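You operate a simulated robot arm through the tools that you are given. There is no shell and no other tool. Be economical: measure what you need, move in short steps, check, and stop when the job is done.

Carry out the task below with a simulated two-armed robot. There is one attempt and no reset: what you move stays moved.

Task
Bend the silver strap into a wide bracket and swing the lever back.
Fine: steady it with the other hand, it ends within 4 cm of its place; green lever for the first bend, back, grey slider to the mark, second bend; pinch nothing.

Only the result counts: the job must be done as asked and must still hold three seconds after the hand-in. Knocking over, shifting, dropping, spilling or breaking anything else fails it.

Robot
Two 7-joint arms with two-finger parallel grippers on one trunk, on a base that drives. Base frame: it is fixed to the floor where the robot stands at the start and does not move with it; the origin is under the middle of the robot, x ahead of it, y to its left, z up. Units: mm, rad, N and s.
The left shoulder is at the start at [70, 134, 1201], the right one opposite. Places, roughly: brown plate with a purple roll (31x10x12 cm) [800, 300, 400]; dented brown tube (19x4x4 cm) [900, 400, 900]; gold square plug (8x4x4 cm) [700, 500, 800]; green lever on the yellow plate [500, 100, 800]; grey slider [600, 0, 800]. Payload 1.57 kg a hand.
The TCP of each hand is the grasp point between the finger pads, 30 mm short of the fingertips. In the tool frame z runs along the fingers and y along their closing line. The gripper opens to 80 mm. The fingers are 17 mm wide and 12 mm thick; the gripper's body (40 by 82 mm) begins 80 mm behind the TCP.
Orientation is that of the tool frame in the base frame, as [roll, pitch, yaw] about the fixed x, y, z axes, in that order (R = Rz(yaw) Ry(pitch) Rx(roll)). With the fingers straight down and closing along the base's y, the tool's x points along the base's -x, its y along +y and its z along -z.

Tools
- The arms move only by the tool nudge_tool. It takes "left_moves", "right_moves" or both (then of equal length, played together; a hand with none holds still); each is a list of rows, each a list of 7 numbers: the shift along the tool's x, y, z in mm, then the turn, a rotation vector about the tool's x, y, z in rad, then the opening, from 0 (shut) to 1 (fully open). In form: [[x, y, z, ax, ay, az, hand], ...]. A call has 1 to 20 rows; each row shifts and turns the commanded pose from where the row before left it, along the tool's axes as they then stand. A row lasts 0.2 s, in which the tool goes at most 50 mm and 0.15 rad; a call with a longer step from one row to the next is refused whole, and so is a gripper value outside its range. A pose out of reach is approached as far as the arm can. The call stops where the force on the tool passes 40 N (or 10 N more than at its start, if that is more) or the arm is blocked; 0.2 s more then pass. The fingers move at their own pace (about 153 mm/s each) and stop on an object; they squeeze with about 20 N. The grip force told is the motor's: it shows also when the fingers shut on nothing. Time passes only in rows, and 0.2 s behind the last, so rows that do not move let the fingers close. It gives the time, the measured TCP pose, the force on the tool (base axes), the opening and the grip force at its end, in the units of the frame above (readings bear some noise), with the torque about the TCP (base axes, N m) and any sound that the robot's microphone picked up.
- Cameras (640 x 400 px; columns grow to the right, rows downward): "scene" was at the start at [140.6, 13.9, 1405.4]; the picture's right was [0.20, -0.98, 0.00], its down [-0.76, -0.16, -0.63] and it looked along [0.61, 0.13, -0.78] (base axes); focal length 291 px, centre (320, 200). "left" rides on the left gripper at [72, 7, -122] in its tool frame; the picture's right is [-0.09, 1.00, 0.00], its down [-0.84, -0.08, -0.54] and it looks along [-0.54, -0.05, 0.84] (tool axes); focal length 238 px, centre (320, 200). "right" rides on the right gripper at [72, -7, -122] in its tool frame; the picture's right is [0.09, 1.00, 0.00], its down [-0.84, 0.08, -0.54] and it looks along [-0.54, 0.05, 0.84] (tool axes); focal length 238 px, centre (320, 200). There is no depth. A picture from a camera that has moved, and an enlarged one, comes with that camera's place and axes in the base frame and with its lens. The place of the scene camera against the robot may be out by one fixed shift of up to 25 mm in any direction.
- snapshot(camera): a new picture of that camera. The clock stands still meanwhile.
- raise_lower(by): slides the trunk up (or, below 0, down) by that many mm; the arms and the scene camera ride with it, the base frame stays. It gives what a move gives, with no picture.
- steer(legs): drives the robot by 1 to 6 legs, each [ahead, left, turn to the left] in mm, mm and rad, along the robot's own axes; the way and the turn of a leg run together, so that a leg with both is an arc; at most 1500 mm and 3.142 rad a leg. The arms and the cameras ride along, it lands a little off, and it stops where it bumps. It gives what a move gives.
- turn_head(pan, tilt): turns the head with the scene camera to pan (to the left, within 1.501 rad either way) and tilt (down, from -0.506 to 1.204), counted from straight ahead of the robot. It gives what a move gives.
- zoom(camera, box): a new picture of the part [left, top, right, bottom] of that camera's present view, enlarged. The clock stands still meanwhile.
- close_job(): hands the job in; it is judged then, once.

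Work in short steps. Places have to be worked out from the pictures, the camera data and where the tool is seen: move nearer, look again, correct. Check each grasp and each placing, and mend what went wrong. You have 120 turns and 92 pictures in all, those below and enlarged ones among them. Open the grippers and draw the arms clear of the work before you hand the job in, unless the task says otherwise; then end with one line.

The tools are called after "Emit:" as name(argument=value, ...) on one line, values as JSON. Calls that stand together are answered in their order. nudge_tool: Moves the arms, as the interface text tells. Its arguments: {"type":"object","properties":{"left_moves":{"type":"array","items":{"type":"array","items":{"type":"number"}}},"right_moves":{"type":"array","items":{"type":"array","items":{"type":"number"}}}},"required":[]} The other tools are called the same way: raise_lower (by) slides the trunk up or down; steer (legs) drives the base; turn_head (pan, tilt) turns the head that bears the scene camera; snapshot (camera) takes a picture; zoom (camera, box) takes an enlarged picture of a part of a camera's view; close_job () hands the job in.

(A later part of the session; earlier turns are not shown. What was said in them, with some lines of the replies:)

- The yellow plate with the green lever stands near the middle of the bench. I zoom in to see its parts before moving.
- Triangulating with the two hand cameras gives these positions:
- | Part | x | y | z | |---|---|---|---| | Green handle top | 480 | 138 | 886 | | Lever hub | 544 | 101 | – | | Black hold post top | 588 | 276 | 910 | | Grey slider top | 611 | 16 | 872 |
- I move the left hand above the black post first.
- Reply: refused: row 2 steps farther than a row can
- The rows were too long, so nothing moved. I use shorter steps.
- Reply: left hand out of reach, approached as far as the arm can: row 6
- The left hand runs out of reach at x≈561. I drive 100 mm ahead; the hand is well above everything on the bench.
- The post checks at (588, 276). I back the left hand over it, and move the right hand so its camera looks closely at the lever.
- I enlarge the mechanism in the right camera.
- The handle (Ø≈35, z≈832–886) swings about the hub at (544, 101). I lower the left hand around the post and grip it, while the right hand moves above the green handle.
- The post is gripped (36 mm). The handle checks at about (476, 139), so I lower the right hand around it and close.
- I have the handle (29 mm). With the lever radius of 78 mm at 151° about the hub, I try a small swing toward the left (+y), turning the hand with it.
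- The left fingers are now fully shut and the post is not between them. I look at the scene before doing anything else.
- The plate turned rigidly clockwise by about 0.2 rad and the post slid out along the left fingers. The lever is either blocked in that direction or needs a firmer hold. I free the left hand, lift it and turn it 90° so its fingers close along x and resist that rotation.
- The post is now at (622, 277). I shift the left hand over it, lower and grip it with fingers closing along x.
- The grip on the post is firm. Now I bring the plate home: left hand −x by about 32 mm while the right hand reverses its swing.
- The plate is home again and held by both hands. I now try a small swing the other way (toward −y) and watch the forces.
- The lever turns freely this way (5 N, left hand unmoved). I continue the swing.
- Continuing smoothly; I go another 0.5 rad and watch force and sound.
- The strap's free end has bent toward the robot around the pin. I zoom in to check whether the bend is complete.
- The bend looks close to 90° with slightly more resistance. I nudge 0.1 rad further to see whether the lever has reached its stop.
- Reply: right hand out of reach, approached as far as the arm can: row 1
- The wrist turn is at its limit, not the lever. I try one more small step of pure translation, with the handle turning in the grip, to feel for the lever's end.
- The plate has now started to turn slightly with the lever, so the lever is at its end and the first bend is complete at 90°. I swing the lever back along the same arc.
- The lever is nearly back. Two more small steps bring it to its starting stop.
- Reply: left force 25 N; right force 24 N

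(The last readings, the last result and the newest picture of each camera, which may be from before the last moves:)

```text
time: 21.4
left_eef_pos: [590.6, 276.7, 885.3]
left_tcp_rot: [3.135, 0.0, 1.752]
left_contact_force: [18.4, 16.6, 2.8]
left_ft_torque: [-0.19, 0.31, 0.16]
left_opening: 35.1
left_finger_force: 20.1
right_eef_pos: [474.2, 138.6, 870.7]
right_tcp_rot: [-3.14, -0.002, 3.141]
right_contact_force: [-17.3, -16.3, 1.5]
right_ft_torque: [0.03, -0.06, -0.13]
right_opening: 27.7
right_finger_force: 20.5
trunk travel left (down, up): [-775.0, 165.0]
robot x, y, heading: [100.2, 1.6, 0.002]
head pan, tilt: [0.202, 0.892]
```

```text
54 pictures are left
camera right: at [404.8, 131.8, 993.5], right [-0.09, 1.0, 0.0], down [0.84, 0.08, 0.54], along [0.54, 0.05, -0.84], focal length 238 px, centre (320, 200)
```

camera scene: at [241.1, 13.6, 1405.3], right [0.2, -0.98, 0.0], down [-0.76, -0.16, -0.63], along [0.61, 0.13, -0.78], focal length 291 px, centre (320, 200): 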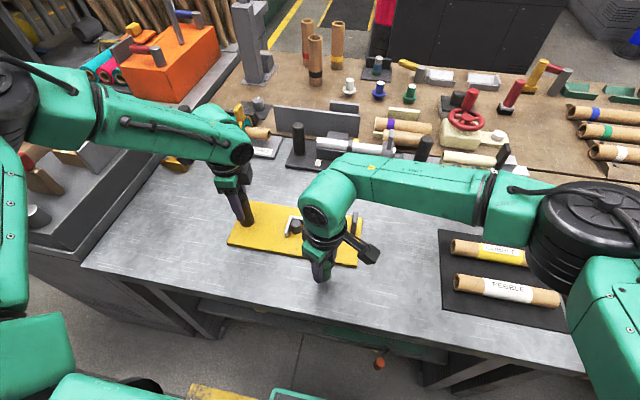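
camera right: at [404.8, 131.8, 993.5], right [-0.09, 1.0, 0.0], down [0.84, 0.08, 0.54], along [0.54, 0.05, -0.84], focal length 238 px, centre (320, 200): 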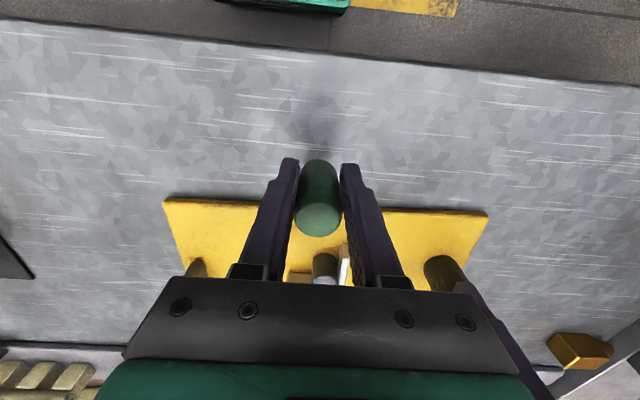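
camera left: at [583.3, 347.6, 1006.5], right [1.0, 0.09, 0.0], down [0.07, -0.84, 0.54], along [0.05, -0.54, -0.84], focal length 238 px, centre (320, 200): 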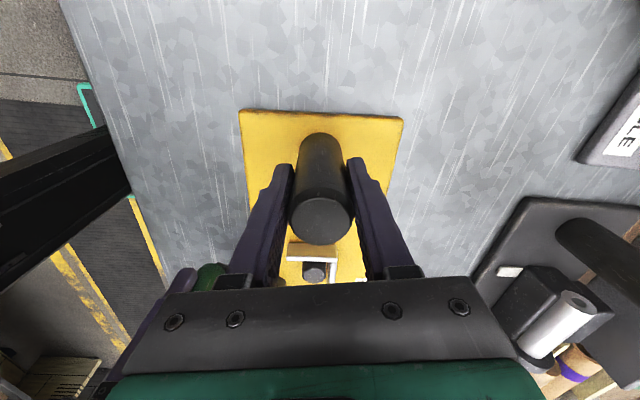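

The lever is back at its start stop (24 N against it). I release it, rise, and move the right hand above the grey slider.

Emit:
nudge_tool(right_moves=[[0, 0, 0, 0, 0, 0, 1], [0, 0, 0, 0, 0, 0, 1], [0, 0, -40, 0, 0, 0, 1], [0, 0, -40, 0, 0, 0, 1], [-28, -24.5, 0, 0, 0, 0, 1], [-28, -24.5, 0, 0, 0, 0, 1], [-28, -24.5, 0, 0, 0, 0, 1], [-28, -24.5, 0, 0, 0, 0, 1], [-15, -24.5, 0, 0, 0, 0, 1], [0, 0, 0, 0, 0, 0, 1]])

Emit:
snapshot(camera="right")

Emit:
snapshot(camera="scene")

```text
time: 23.6
left_eef_pos: [590.3, 277.0, 884.1]
left_tcp_rot: [3.137, 0.0, 1.749]
left_contact_force: [-0.5, -0.4, 0.5]
left_ft_torque: [0.4, 0.5, 0.1]
left_opening: 35.0
left_finger_force: 20.1
right_eef_pos: [604.6, 14.0, 951.6]
right_tcp_rot: [3.142, 0.002, 3.141]
right_contact_force: [-0.8, 0.3, -0.3]
right_ft_torque: [0.02, 0.0, 0.01]
right_opening: 80.0
right_finger_force: 0.2
trunk travel left (down, up): [-775.0, 165.0]
robot x, y, heading: [99.1, 1.8, 0.002]
head pan, tilt: [0.202, 0.892]
```

```text
53 pictures are left
camera right: at [534.0, 7.6, 1074.4], right [-0.09, 1.0, 0.0], down [0.84, 0.08, 0.54], along [0.54, 0.05, -0.84], focal length 238 px, centre (320, 200)
```

right: 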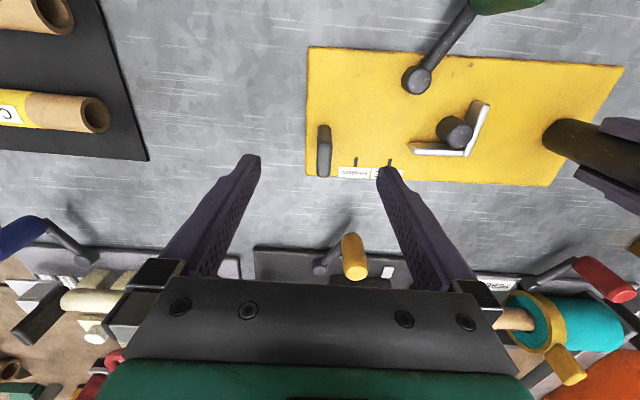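

```text
52 pictures are left
camera scene: at [239.7, 13.5, 1405.5], right [0.2, -0.98, 0.0], down [-0.76, -0.16, -0.63], along [0.61, 0.13, -0.78], focal length 291 px, centre (320, 200)
```

scene: 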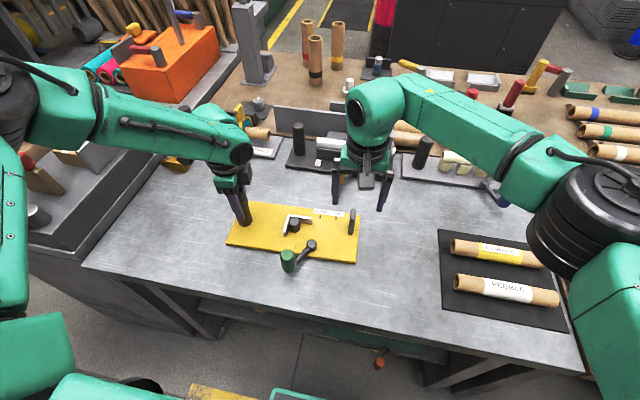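

I zoom the right camera for the slider, marks and strap.

Emit:
zoom(camera="right", box=[290, 40, 530, 190])

```text
2.67 times, centred on (410, 115) of right
camera zoom: at [534.0, 7.6, 1074.4], right [-0.09, 1.0, 0.0], down [0.84, 0.08, 0.54], along [0.54, 0.05, -0.84], focal length 636 px, centre (80, 427)
```

zoom: 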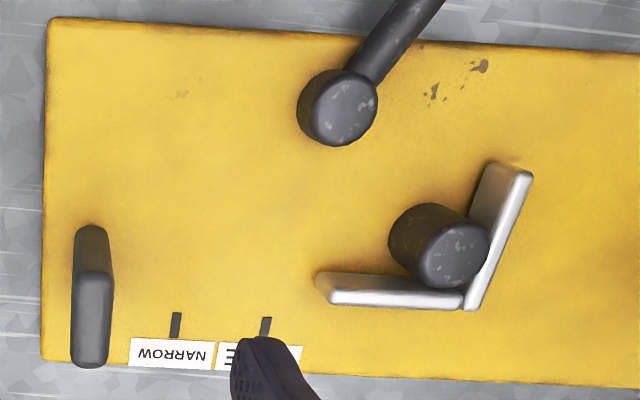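

The slider is at (619, 19.5). The WIDE tick is at y≈100.7 and the NARROW tick at y≈60.8, so it must travel about 81 mm in +y. I lower onto the slider and grip it.

Emit:
nudge_tool(right_moves=[[-13, 5.5, 0, 0, 0, 0, 1], [0, 0, 40, 0, 0, 0, 1], [0, 0, 44, 0, 0, 0, 1], [0, 0, 0, 0, 0, 0, 0], [0, 0, 0, 0, 0, 0, 0], [0, 0, 0, 0, 0, 0, 0]])

Emit:
snapshot(camera="right")

```text
time: 24.9
left_eef_pos: [589.4, 276.4, 884.9]
left_tcp_rot: [3.141, 0.0, 1.751]
left_contact_force: [0.3, -0.3, 2.1]
left_ft_torque: [-0.49, 0.63, -0.01]
left_opening: 35.4
left_finger_force: 19.9
right_eef_pos: [617.8, 20.4, 869.2]
right_tcp_rot: [-3.141, -0.001, -3.14]
right_contact_force: [0.1, -0.6, -0.2]
right_ft_torque: [-0.01, -0.23, 0.33]
right_opening: 14.0
right_finger_force: 20.5
trunk travel left (down, up): [-775.0, 165.0]
robot x, y, heading: [102.3, 0.3, 0.002]
head pan, tilt: [0.202, 0.892]
```

```text
50 pictures are left
camera right: at [547.3, 14.2, 991.5], right [-0.09, 1.0, 0.0], down [0.84, 0.08, 0.54], along [0.54, 0.05, -0.84], focal length 238 px, centre (320, 200)
```

right: 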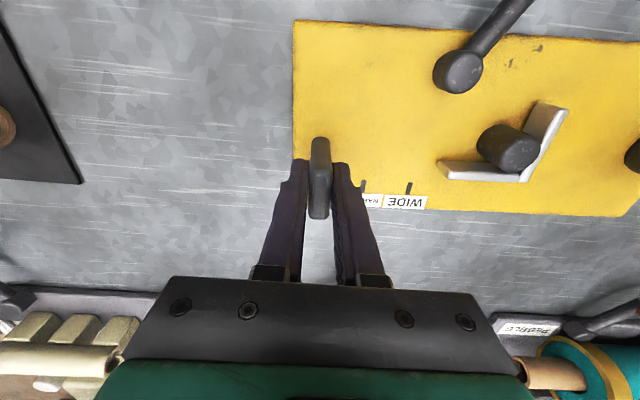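

The slider is gripped (14 mm thick, y=20.4). I slide it 70 mm in +y along the strap line, then check.

Emit:
nudge_tool(right_moves=[[0.5, 10, 0, 0, 0, 0, 0], [0.5, 10, 0, 0, 0, 0, 0], [0.5, 10, 0, 0, 0, 0, 0], [0.5, 10, 0, 0, 0, 0, 0], [0.5, 10, 0, 0, 0, 0, 0], [0.5, 10, 0, 0, 0, 0, 0], [0.5, 10, 0, 0, 0, 0, 0], [0, 0, 0, 0, 0, 0, 0]])

Emit:
snapshot(camera="right")

Emit:
snapshot(camera="left")

```text
time: 26.8
left_eef_pos: [588.5, 275.9, 884.9]
left_tcp_rot: [3.14, -0.001, 1.751]
left_contact_force: [-1.6, 0.9, -0.9]
left_ft_torque: [0.15, 0.68, -0.01]
left_opening: 35.4
left_finger_force: 19.7
right_eef_pos: [615.3, 77.1, 867.1]
right_tcp_rot: [3.138, 0.001, -3.14]
right_contact_force: [5.5, -1.3, 13.0]
right_ft_torque: [-0.13, -0.14, 0.35]
right_opening: 14.2
right_finger_force: 20.2
right hand out of reach, approached as far as the arm can: row 6, 7
trunk travel left (down, up): [-775.0, 165.0]
robot x, y, heading: [96.9, 1.1, 0.002]
head pan, tilt: [0.202, 0.892]
```

```text
49 pictures are left
camera right: at [543.6, 71.1, 989.6], right [-0.09, 1.0, 0.0], down [0.84, 0.08, 0.54], along [0.54, 0.05, -0.84], focal length 238 px, centre (320, 200)
```

right: 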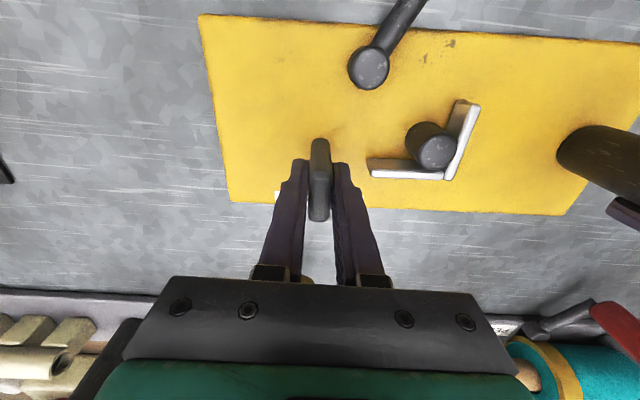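

```text
48 pictures are left
camera left: at [582.2, 347.8, 1006.8], right [1.0, 0.09, 0.0], down [0.07, -0.84, 0.54], along [0.05, -0.54, -0.84], focal length 238 px, centre (320, 200)
```

left: 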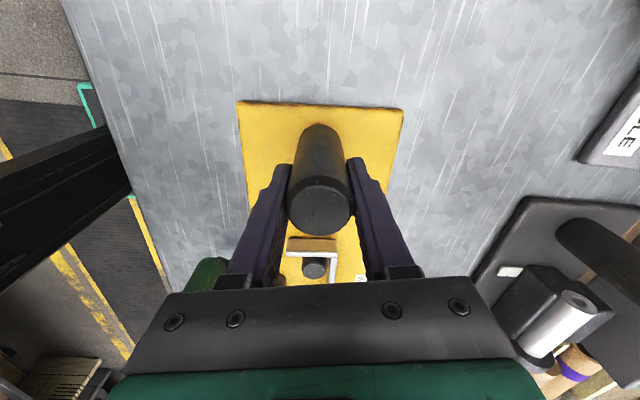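

The right hand's reach ends at y=77 and the slider needs about 24 mm more. I release both hands, lift them clear, then drive 60 mm closer.

Emit:
nudge_tool(left_moves=[[0, 0, 0, 0, 0, 0, 1], [0, 0, 0, 0, 0, 0, 1], [0, 0, -40, 0, 0, 0, 1], [0, 0, -45, 0, 0, 0, 1], [0, 0, 0, 0, 0, 0, 1]], right_moves=[[0, -10, 0, 0, 0, 0, 1], [0, 0, 0, 0, 0, 0, 1], [0, 0, -40, 0, 0, 0, 1], [0, 0, -40, 0, 0, 0, 1], [0, 0, 0, 0, 0, 0, 1]])

```text
time: 27.9
left_eef_pos: [590.3, 278.0, 969.7]
left_tcp_rot: [3.14, 0.0, 1.75]
left_contact_force: [-0.1, -0.8, -0.1]
left_ft_torque: [-0.04, 0.0, -0.02]
left_opening: 80.2
left_finger_force: 0.0
right_eef_pos: [614.2, 66.3, 946.5]
right_tcp_rot: [3.141, 0.0, 3.141]
right_contact_force: [0.3, 1.1, 0.5]
right_ft_torque: [0.02, 0.02, 0.01]
right_opening: 80.0
right_finger_force: 0.1
trunk travel left (down, up): [-775.0, 165.0]
robot x, y, heading: [103.9, 3.4, 0.004]
head pan, tilt: [0.202, 0.892]
```

Both hands are clear; drive 60 mm ahead.

Emit:
steer(legs=[[60, 0, 0]])

Emit:
snapshot(camera="left")

Emit:
snapshot(camera="right")

```text
time: 28.9
left_eef_pos: [645.2, 276.3, 972.2]
left_tcp_rot: [3.134, 0.0, 1.75]
left_contact_force: [-0.5, 0.0, 0.4]
left_ft_torque: [-0.01, -0.02, -0.01]
left_opening: 80.2
left_finger_force: 0.1
right_eef_pos: [669.5, 65.2, 949.3]
right_tcp_rot: [3.141, 0.006, 3.141]
right_contact_force: [0.1, 0.1, 0.8]
right_ft_torque: [0.01, -0.04, 0.01]
right_opening: 80.0
right_finger_force: 0.0
trunk travel left (down, up): [-775.0, 165.0]
robot x, y, heading: [159.3, 1.6, -0.002]
head pan, tilt: [0.202, 0.892]
```

```text
47 pictures are left
camera left: at [638.2, 348.0, 1094.4], right [1.0, 0.09, 0.01], down [0.07, -0.84, 0.54], along [0.05, -0.54, -0.84], focal length 238 px, centre (320, 200)
```

left: 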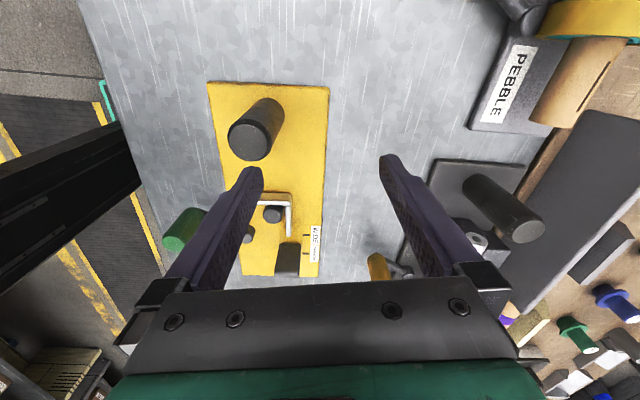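

```text
46 pictures are left
camera right: at [598.2, 58.9, 1071.3], right [-0.09, 1.0, 0.0], down [0.83, 0.08, 0.55], along [0.54, 0.05, -0.84], focal length 238 px, centre (320, 200)
```

right: 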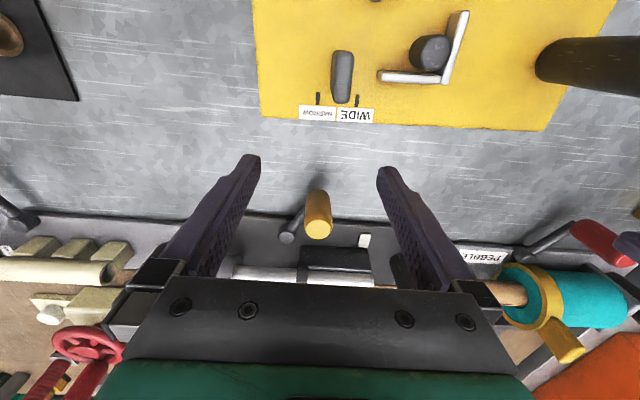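

The plate stands where it was: post at (587, 278), slider at (619, 78), WIDE tick at y≈101. I regrip both the post and the slider.

Emit:
nudge_tool(left_moves=[[5.8, -27.9, 0, 0, 0, 0, 1], [5.8, -27.9, 0, 0, 0, 0, 1], [0, 0, 0, 0, 0, 0, 1], [0, 0, 44, 0, 0, 0, 1], [0, 0, 42, 0, 0, 0, 1], [0, 0, 0, 0, 0, 0, 0], [0, 0, 0, 0, 0, 0, 0], [0, 0, 0, 0, 0, 0, 0]], right_moves=[[25, 6.5, 0, 0, 0, 0, 1], [25, 6.5, 0, 0, 0, 0, 1], [0, 0, 0, 0, 0, 0, 1], [0, 0, 40, 0, 0, 0, 1], [0, 0, 40, 0, 0, 0, 1], [0, 0, 0, 0, 0, 0, 0], [0, 0, 0, 0, 0, 0, 0], [0, 0, 0, 0, 0, 0, 0]])

```text
time: 30.7
left_eef_pos: [592.3, 279.3, 883.1]
left_tcp_rot: [3.139, -0.001, 1.751]
left_contact_force: [2.0, 1.1, 0.2]
left_ft_torque: [-0.18, 0.48, 0.17]
left_opening: 35.6
left_finger_force: 20.2
right_eef_pos: [622.2, 79.6, 866.2]
right_tcp_rot: [3.141, -0.001, -3.141]
right_contact_force: [-0.5, -1.0, -0.5]
right_ft_torque: [-0.01, -0.52, 0.34]
right_opening: 14.1
right_finger_force: 19.9
trunk travel left (down, up): [-775.0, 165.0]
robot x, y, heading: [159.2, 1.6, -0.001]
head pan, tilt: [0.202, 0.892]
```

Both are gripped. I slide the last 22 mm and look.

Emit:
nudge_tool(right_moves=[[0.5, 8, 0, 0, 0, 0, 0], [0.5, 8, 0, 0, 0, 0, 0], [0, 6, 0, 0, 0, 0, 0], [0, 0, 0, 0, 0, 0, 0]])

Emit:
snapshot(camera="right")

Emit:
snapshot(camera="left")

```text
time: 31.7
left_eef_pos: [592.8, 278.7, 883.2]
left_tcp_rot: [3.14, 0.001, 1.749]
left_contact_force: [4.1, 5.6, -0.8]
left_ft_torque: [0.08, 0.25, 0.2]
left_opening: 35.4
left_finger_force: 19.8
right_eef_pos: [622.7, 101.2, 866.4]
right_tcp_rot: [3.141, -0.001, -3.14]
right_contact_force: [-3.3, -4.0, 0.2]
right_ft_torque: [0.03, -0.42, 0.38]
right_opening: 13.9
right_finger_force: 20.2
trunk travel left (down, up): [-775.0, 165.0]
robot x, y, heading: [157.6, 1.8, -0.004]
head pan, tilt: [0.202, 0.892]
```

```text
45 pictures are left
camera right: at [552.1, 94.7, 989.1], right [-0.09, 1.0, 0.0], down [0.84, 0.08, 0.54], along [0.54, 0.05, -0.84], focal length 238 px, centre (320, 200)
```

right: 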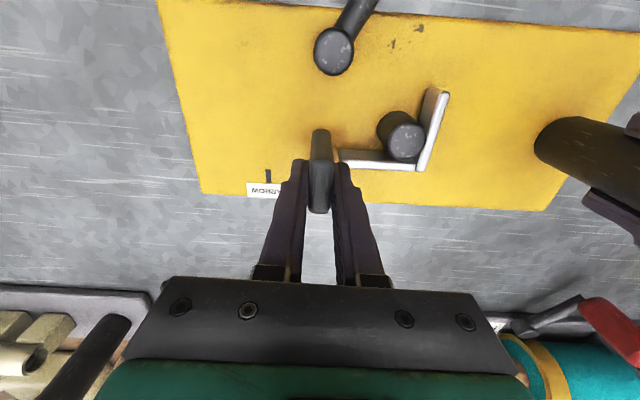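

```text
44 pictures are left
camera left: at [585.4, 350.0, 1004.8], right [1.0, 0.09, 0.0], down [0.07, -0.84, 0.54], along [0.05, -0.54, -0.84], focal length 238 px, centre (320, 200)
```

left: 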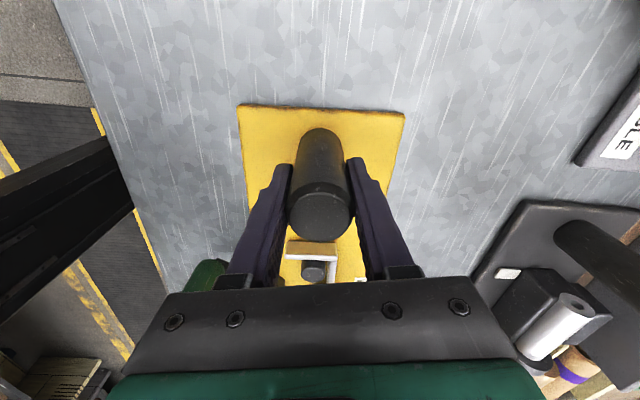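

The slider is near the strap end. I open the right hand, lift it and back off to check the slider against the mark.

Emit:
nudge_tool(right_moves=[[0, 0, 0, 0, 0, 0, 0.35], [0, 0, 0, 0, 0, 0, 0.35], [0, 0, -40, 0, 0, 0, 0.5], [0, 0, -45, 0, 0, 0, 1], [40, 0, 0, 0, 0, 0, 1], [40, 0, 0, 0, 0, 0, 1], [30, 0, 0, 0, 0, 0, 1], [0, 0, 0, 0, 0, 0, 1]])

Emit:
zoom(camera="right", box=[220, 90, 460, 240])

Emit:
zoom(camera="scene", box=[210, 200, 390, 312])

```text
time: 33.5
left_eef_pos: [591.6, 279.0, 884.1]
left_tcp_rot: [3.141, -0.002, 1.75]
left_contact_force: [0.0, 0.3, -0.4]
left_ft_torque: [-0.31, 0.31, 0.04]
left_opening: 35.4
left_finger_force: 19.7
right_eef_pos: [512.3, 101.5, 952.3]
right_tcp_rot: [-3.14, 0.001, 3.14]
right_contact_force: [0.7, -0.6, 0.1]
right_ft_torque: [0.07, 0.0, 0.0]
right_opening: 79.7
right_finger_force: 0.1
trunk travel left (down, up): [-775.0, 165.0]
robot x, y, heading: [158.6, 2.0, 0.001]
head pan, tilt: [0.202, 0.892]
```

```text
2.67 times, centred on (340, 165) of right
camera zoom: at [442.5, 94.3, 1074.0], right [-0.09, 1.0, 0.0], down [0.84, 0.08, 0.54], along [0.54, 0.05, -0.84], focal length 636 px, centre (267, 293)
```

zoom: 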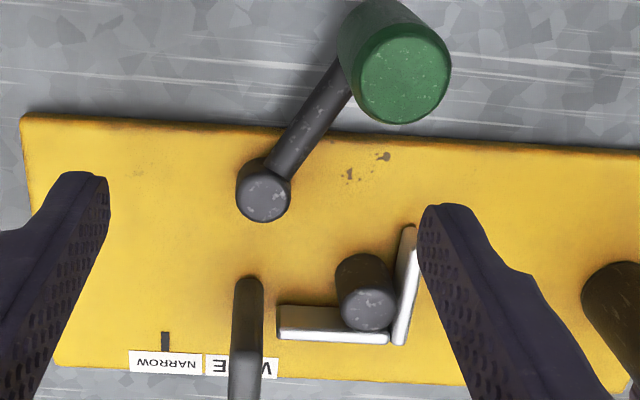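

```text
3.56 times, centred on (300, 256) of scene
camera zoom: at [299.6, 14.2, 1405.5], right [0.2, -0.98, 0.0], down [-0.76, -0.16, -0.63], along [0.61, 0.13, -0.78], focal length 1034 px, centre (391, 1)
```

zoom: 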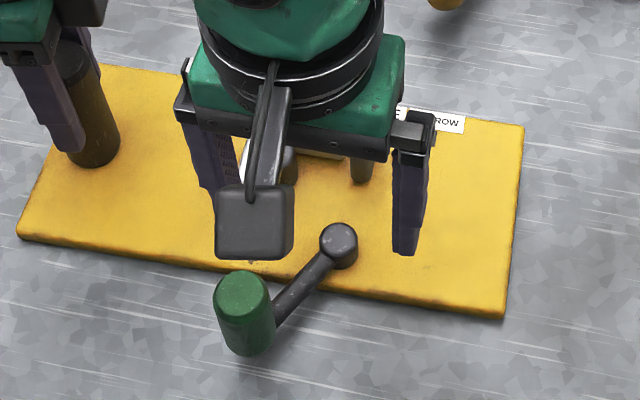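

The slider sits centred on the WIDE tick (both at y≈101). The lever handle is at about (485, 139), so I move over it, lower and grip for the second bend.

Emit:
nudge_tool(right_moves=[[27, 37.5, 0, 0, 0, 0, 1], [0, 0, 0, 0, 0, 0, 1], [0, 0, 40, 0, 0, 0, 1], [0, 0, 42, 0, 0, 0, 1], [0, 0, 0, 0, 0, 0, 0], [0, 0, 0, 0, 0, 0, 0], [0, 0, 0, 0, 0, 0, 0]])

Emit:
snapshot(camera="right")

```text
time: 35.1
left_eef_pos: [593.0, 278.0, 882.8]
left_tcp_rot: [3.139, 0.0, 1.748]
left_contact_force: [0.4, -0.5, 0.6]
left_ft_torque: [0.13, 0.45, 0.11]
left_opening: 35.5
left_finger_force: 20.1
right_eef_pos: [485.8, 138.4, 867.3]
right_tcp_rot: [3.141, -0.001, 3.141]
right_contact_force: [0.7, 1.4, -0.6]
right_ft_torque: [-0.39, -0.1, 0.04]
right_opening: 29.3
right_finger_force: 19.6
trunk travel left (down, up): [-775.0, 165.0]
robot x, y, heading: [157.1, 1.8, 0.001]
head pan, tilt: [0.202, 0.892]
```

```text
41 pictures are left
camera right: at [415.1, 131.7, 990.6], right [-0.09, 1.0, 0.0], down [0.84, 0.08, 0.54], along [0.54, 0.05, -0.84], focal length 238 px, centre (320, 200)
```

right: 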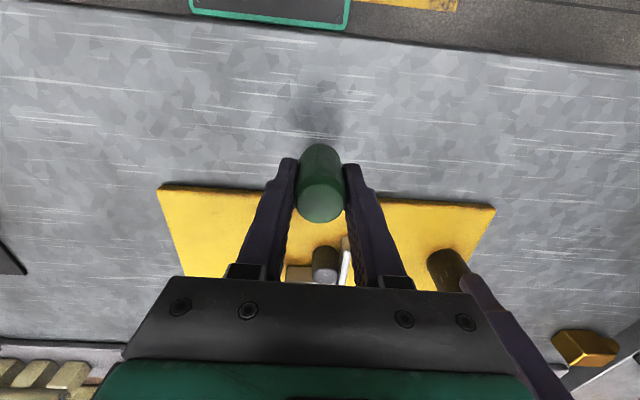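

The handle is gripped well. Swing it toward −y along the same arc for the second bend.

Emit:
nudge_tool(right_moves=[[3.4, -6.97, 0, 0, 0, -0.1, 0], [3.4, -6.97, 0, 0, 0, -0.1, 0], [3.4, -6.97, 0, 0, 0, -0.1, 0], [3.4, -6.97, 0, 0, 0, -0.1, 0], [3.4, -6.97, 0, 0, 0, -0.1, 0], [3.4, -6.97, 0, 0, 0, -0.1, 0], [3.4, -6.97, 0, 0, 0, -0.1, 0], [3.4, -6.97, 0, 0, 0, -0.1, 0], [3.4, -6.97, 0, 0, 0, -0.1, 0]])

Emit:
snapshot(camera="right")

Emit:
snapshot(camera="left")

```text
time: 37.1
left_eef_pos: [591.7, 276.9, 882.2]
left_tcp_rot: [3.14, 0.001, 1.749]
left_contact_force: [-2.2, -4.1, 6.3]
left_ft_torque: [-0.26, 0.67, 0.07]
left_opening: 35.3
left_finger_force: 20.2
right_eef_pos: [481.5, 70.6, 869.5]
right_tcp_rot: [3.141, 0.001, -2.238]
right_contact_force: [3.1, 4.2, -1.0]
right_ft_torque: [-0.12, -0.4, 0.03]
right_opening: 29.4
right_finger_force: 19.4
trunk travel left (down, up): [-775.0, 165.0]
robot x, y, heading: [159.8, 1.7, -0.002]
head pan, tilt: [0.202, 0.892]
```

```text
40 pictures are left
camera right: at [443.5, 10.4, 992.1], right [-0.84, 0.55, 0.0], down [0.46, 0.7, 0.54], along [0.3, 0.46, -0.84], focal length 238 px, centre (320, 200)
```

right: 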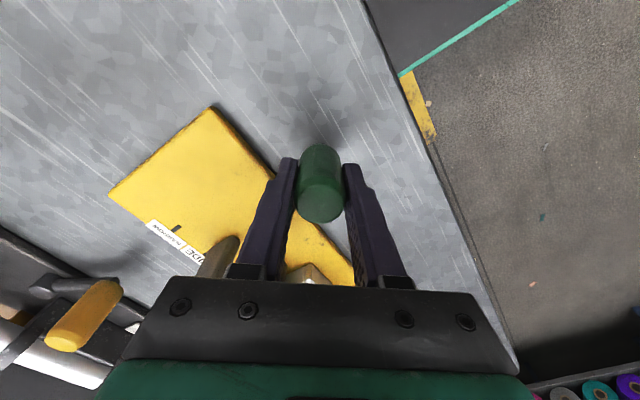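

```text
39 pictures are left
camera left: at [584.7, 349.5, 1005.1], right [1.0, 0.09, 0.0], down [0.07, -0.84, 0.54], along [0.05, -0.54, -0.84], focal length 238 px, centre (320, 200)
```

left: 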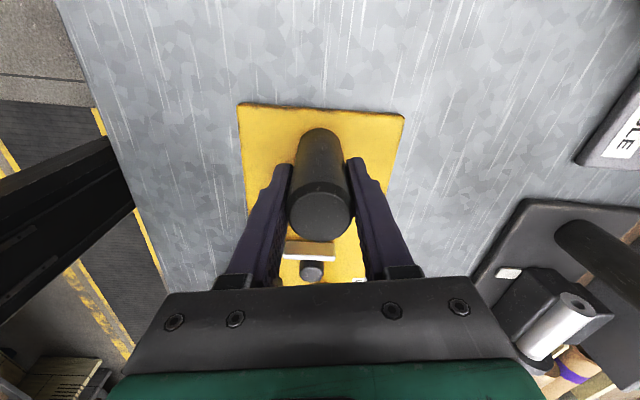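

The strap shape is changing. I continue another 0.3 rad to reach the lever's end.

Emit:
nudge_tool(right_moves=[[3.4, -6.97, 0, 0, 0, -0.1, 0], [3.4, -6.97, 0, 0, 0, 0, 0], [3.0, -6, 0, 0, 0, 0, 0], [0, 0, 0, 0, 0, 0, 0]])

Emit:
zoom(camera="left", box=[240, 220, 400, 300])

Emit:
zoom(camera="scene", box=[210, 200, 390, 312])

```text
time: 38.1
left_eef_pos: [591.3, 278.0, 883.6]
left_tcp_rot: [-3.142, 0.0, 1.749]
left_contact_force: [-6.2, -12.9, 0.1]
left_ft_torque: [-0.16, 0.45, 0.06]
left_opening: 35.9
left_finger_force: 19.5
right_eef_pos: [493.0, 51.5, 870.4]
right_tcp_rot: [-3.141, 0.002, -2.139]
right_contact_force: [4.7, 13.3, -0.1]
right_ft_torque: [-0.11, -0.49, -0.09]
right_opening: 29.4
right_finger_force: 20.0
trunk travel left (down, up): [-775.0, 165.0]
robot x, y, heading: [158.5, -0.0, 0.001]
head pan, tilt: [0.202, 0.892]
```

```text
4.00 times, centred on (320, 260) of left
camera zoom: at [584.3, 349.7, 1004.6], right [1.0, 0.09, 0.0], down [0.07, -0.84, 0.54], along [0.05, -0.54, -0.84], focal length 953 px, centre (320, -40)
```

zoom: 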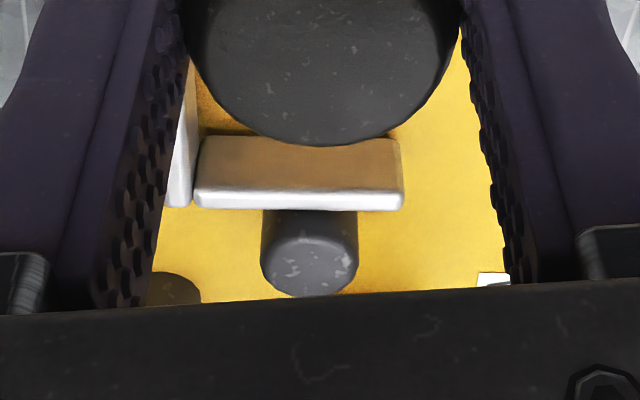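

```text
3.56 times, centred on (300, 256) of scene
camera zoom: at [299.5, 14.0, 1405.4], right [0.2, -0.98, 0.0], down [-0.76, -0.16, -0.63], along [0.61, 0.13, -0.78], focal length 1034 px, centre (391, 1)
```

zoom: 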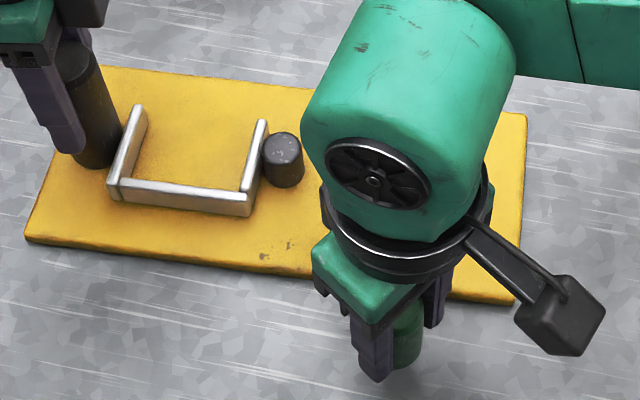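

The strap is now a wide U bracket. I swing the lever back along the arc.

Emit:
nudge_tool(right_moves=[[-3.4, 6.97, 0, 0, 0, 0, 0], [-3.0, 6.0, 0, 0, 0, 0, 0], [-4.07, 6.57, 0, 0, 0, 0.1, 0], [-4.07, 6.57, 0, 0, 0, 0.1, 0], [-4.07, 6.57, 0, 0, 0, 0.1, 0], [-4.07, 6.57, 0, 0, 0, 0.1, 0], [-4.07, 6.57, 0, 0, 0, 0.1, 0], [-4.07, 6.57, 0, 0, 0, 0.1, 0], [-4.07, 6.57, 0, 0, 0, 0.1, 0], [-4.07, 6.57, 0, 0, 0, 0.1, 0], [-4.07, 6.57, 0, 0, 0, 0.1, 0], [0, 0, 0, 0, 0, 0, 0]])

Emit:
snapshot(camera="right")

```text
time: 40.7
left_eef_pos: [591.7, 279.8, 882.6]
left_tcp_rot: [3.14, 0.0, 1.749]
left_contact_force: [1.8, 1.7, 1.4]
left_ft_torque: [-0.04, 0.44, 0.07]
left_opening: 35.4
left_finger_force: 19.7
right_eef_pos: [482.1, 132.1, 868.9]
right_tcp_rot: [3.141, 0.0, -3.043]
right_contact_force: [-0.4, -2.3, -0.1]
right_ft_torque: [-0.39, -0.44, -0.1]
right_opening: 29.5
right_finger_force: 20.2
trunk travel left (down, up): [-775.0, 165.0]
robot x, y, heading: [157.1, 1.9, 0.001]
head pan, tilt: [0.202, 0.892]
```

```text
36 pictures are left
camera right: at [413.0, 118.4, 992.2], right [-0.19, 0.98, 0.0], down [0.83, 0.16, 0.54], along [0.53, 0.1, -0.84], focal length 238 px, centre (320, 200)
```

right: 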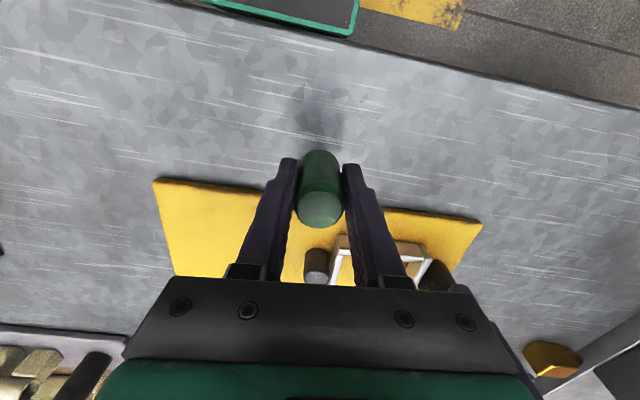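

One more step to press the lever onto its start stop, then I read the force.

Emit:
nudge_tool(right_moves=[[-4.07, 6.57, 0, 0, 0, 0.1, 0], [-1.5, 2.5, 0, 0, 0, 0, 0], [0, 0, 0, 0, 0, 0, 0]])

```text
time: 41.5
left_eef_pos: [593.6, 279.4, 883.4]
left_tcp_rot: [3.135, 0.0, 1.749]
left_contact_force: [12.8, 14.6, 1.8]
left_ft_torque: [0.31, -0.28, 0.18]
left_opening: 35.4
left_finger_force: 20.5
right_eef_pos: [486.6, 139.8, 869.8]
right_tcp_rot: [3.141, -0.003, 3.141]
right_contact_force: [-13.2, -16.7, -0.6]
right_ft_torque: [0.45, 0.33, -0.11]
right_opening: 29.4
right_finger_force: 20.5
trunk travel left (down, up): [-775.0, 165.0]
robot x, y, heading: [161.2, -3.0, -0.001]
head pan, tilt: [0.202, 0.892]
```

The lever is on its start stop (21 N) and the plate is within about 1 cm of its place. I release the lever, lift away, then release the post.

Emit:
nudge_tool(left_moves=[[0, 0, 0, 0, 0, 0, 0], [0, 0, 0, 0, 0, 0, 0], [0, 0, 0, 0, 0, 0, 0], [0, 0, 0, 0, 0, 0, 0], [0, 0, 0, 0, 0, 0, 1], [0, 0, 0, 0, 0, 0, 1], [0, 0, -45, 0, 0, 0, 1], [0, 0, -45, 0, 0, 0, 1], [40, 0, -20, 0, 0, 0, 1], [40, 0, -20, 0, 0, 0, 1]], right_moves=[[0, 0, 0, 0, 0, 0, 1], [0, 0, 0, 0, 0, 0, 1], [0, 0, -45, 0, 0, 0, 1], [0, 0, -45, 0, 0, 0, 1], [0, -40, -20, 0, 0, 0, 1], [0, -40, -20, 0, 0, 0, 1], [0, -40, -20, 0, 0, 0, 1], [0, -40, 0, 0, 0, 0, 1], [0, -40, 0, 0, 0, 0, 1], [0, 0, 0, 0, 0, 0, 1]])

Emit:
zoom(camera="scene", box=[190, 180, 400, 312])

Emit:
snapshot(camera="left")

Emit:
snapshot(camera="scene")

```text
time: 43.7
left_eef_pos: [577.3, 361.8, 1012.3]
left_tcp_rot: [3.139, 0.003, 1.748]
left_contact_force: [0.4, -0.1, -0.3]
left_ft_torque: [-0.04, -0.03, 0.0]
left_opening: 80.0
left_finger_force: 0.1
right_eef_pos: [486.8, -58.6, 1020.0]
right_tcp_rot: [-3.14, 0.002, -3.14]
right_contact_force: [0.3, 0.4, 0.0]
right_ft_torque: [-0.05, -0.01, -0.02]
right_opening: 80.0
right_finger_force: 0.1
trunk travel left (down, up): [-775.0, 165.0]
robot x, y, heading: [157.4, 3.3, 0.0]
head pan, tilt: [0.202, 0.892]
```

```text
3.03 times, centred on (295, 246) of scene
camera zoom: at [297.9, 16.9, 1405.5], right [0.2, -0.98, 0.0], down [-0.76, -0.16, -0.63], along [0.62, 0.12, -0.78], focal length 881 px, centre (396, 61)
```

zoom: 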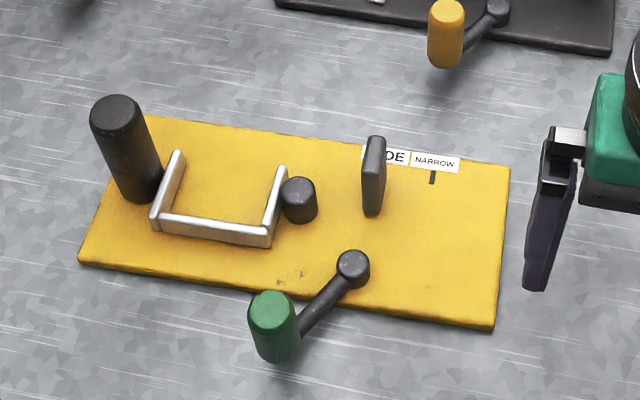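

```text
34 pictures are left
camera left: at [570.6, 433.2, 1134.5], right [1.0, 0.09, 0.0], down [0.07, -0.84, 0.54], along [0.05, -0.54, -0.84], focal length 238 px, centre (320, 200)
```

left: 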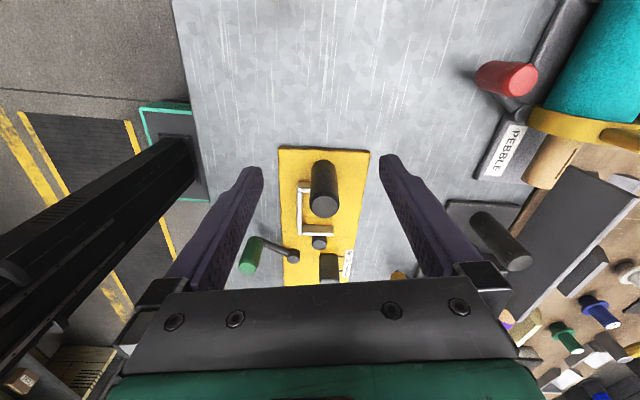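

```text
33 pictures are left
camera scene: at [297.9, 16.9, 1405.5], right [0.2, -0.98, 0.0], down [-0.76, -0.16, -0.63], along [0.62, 0.12, -0.78], focal length 291 px, centre (320, 200)
```

scene: 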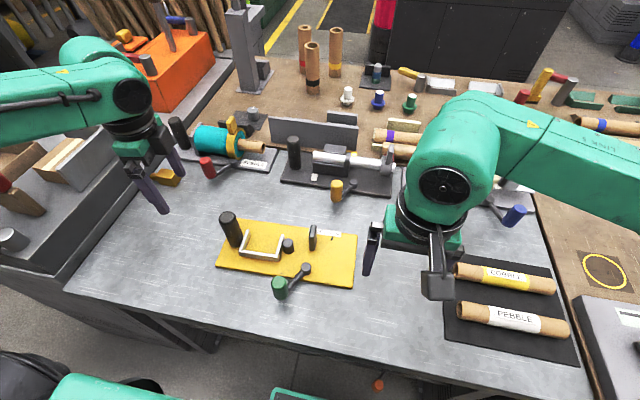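

Everything checks out: the strap is a wide U bracket, the slider is on WIDE, and the lever is back. The plate is within about 1–2 cm of its place, nothing else moved, and the hands are open and clear, so I hand in.

Emit:
close_job()

```text
The job is handed in.
```

I bent the silver strap into a wide bracket, with the grey slider on the WIDE mark and the green lever swung back to its start. On my first try I pushed the lever the wrong way and turned the plate; I moved it back, and it ended about 1–2 cm from its place, within the 4 cm allowed.
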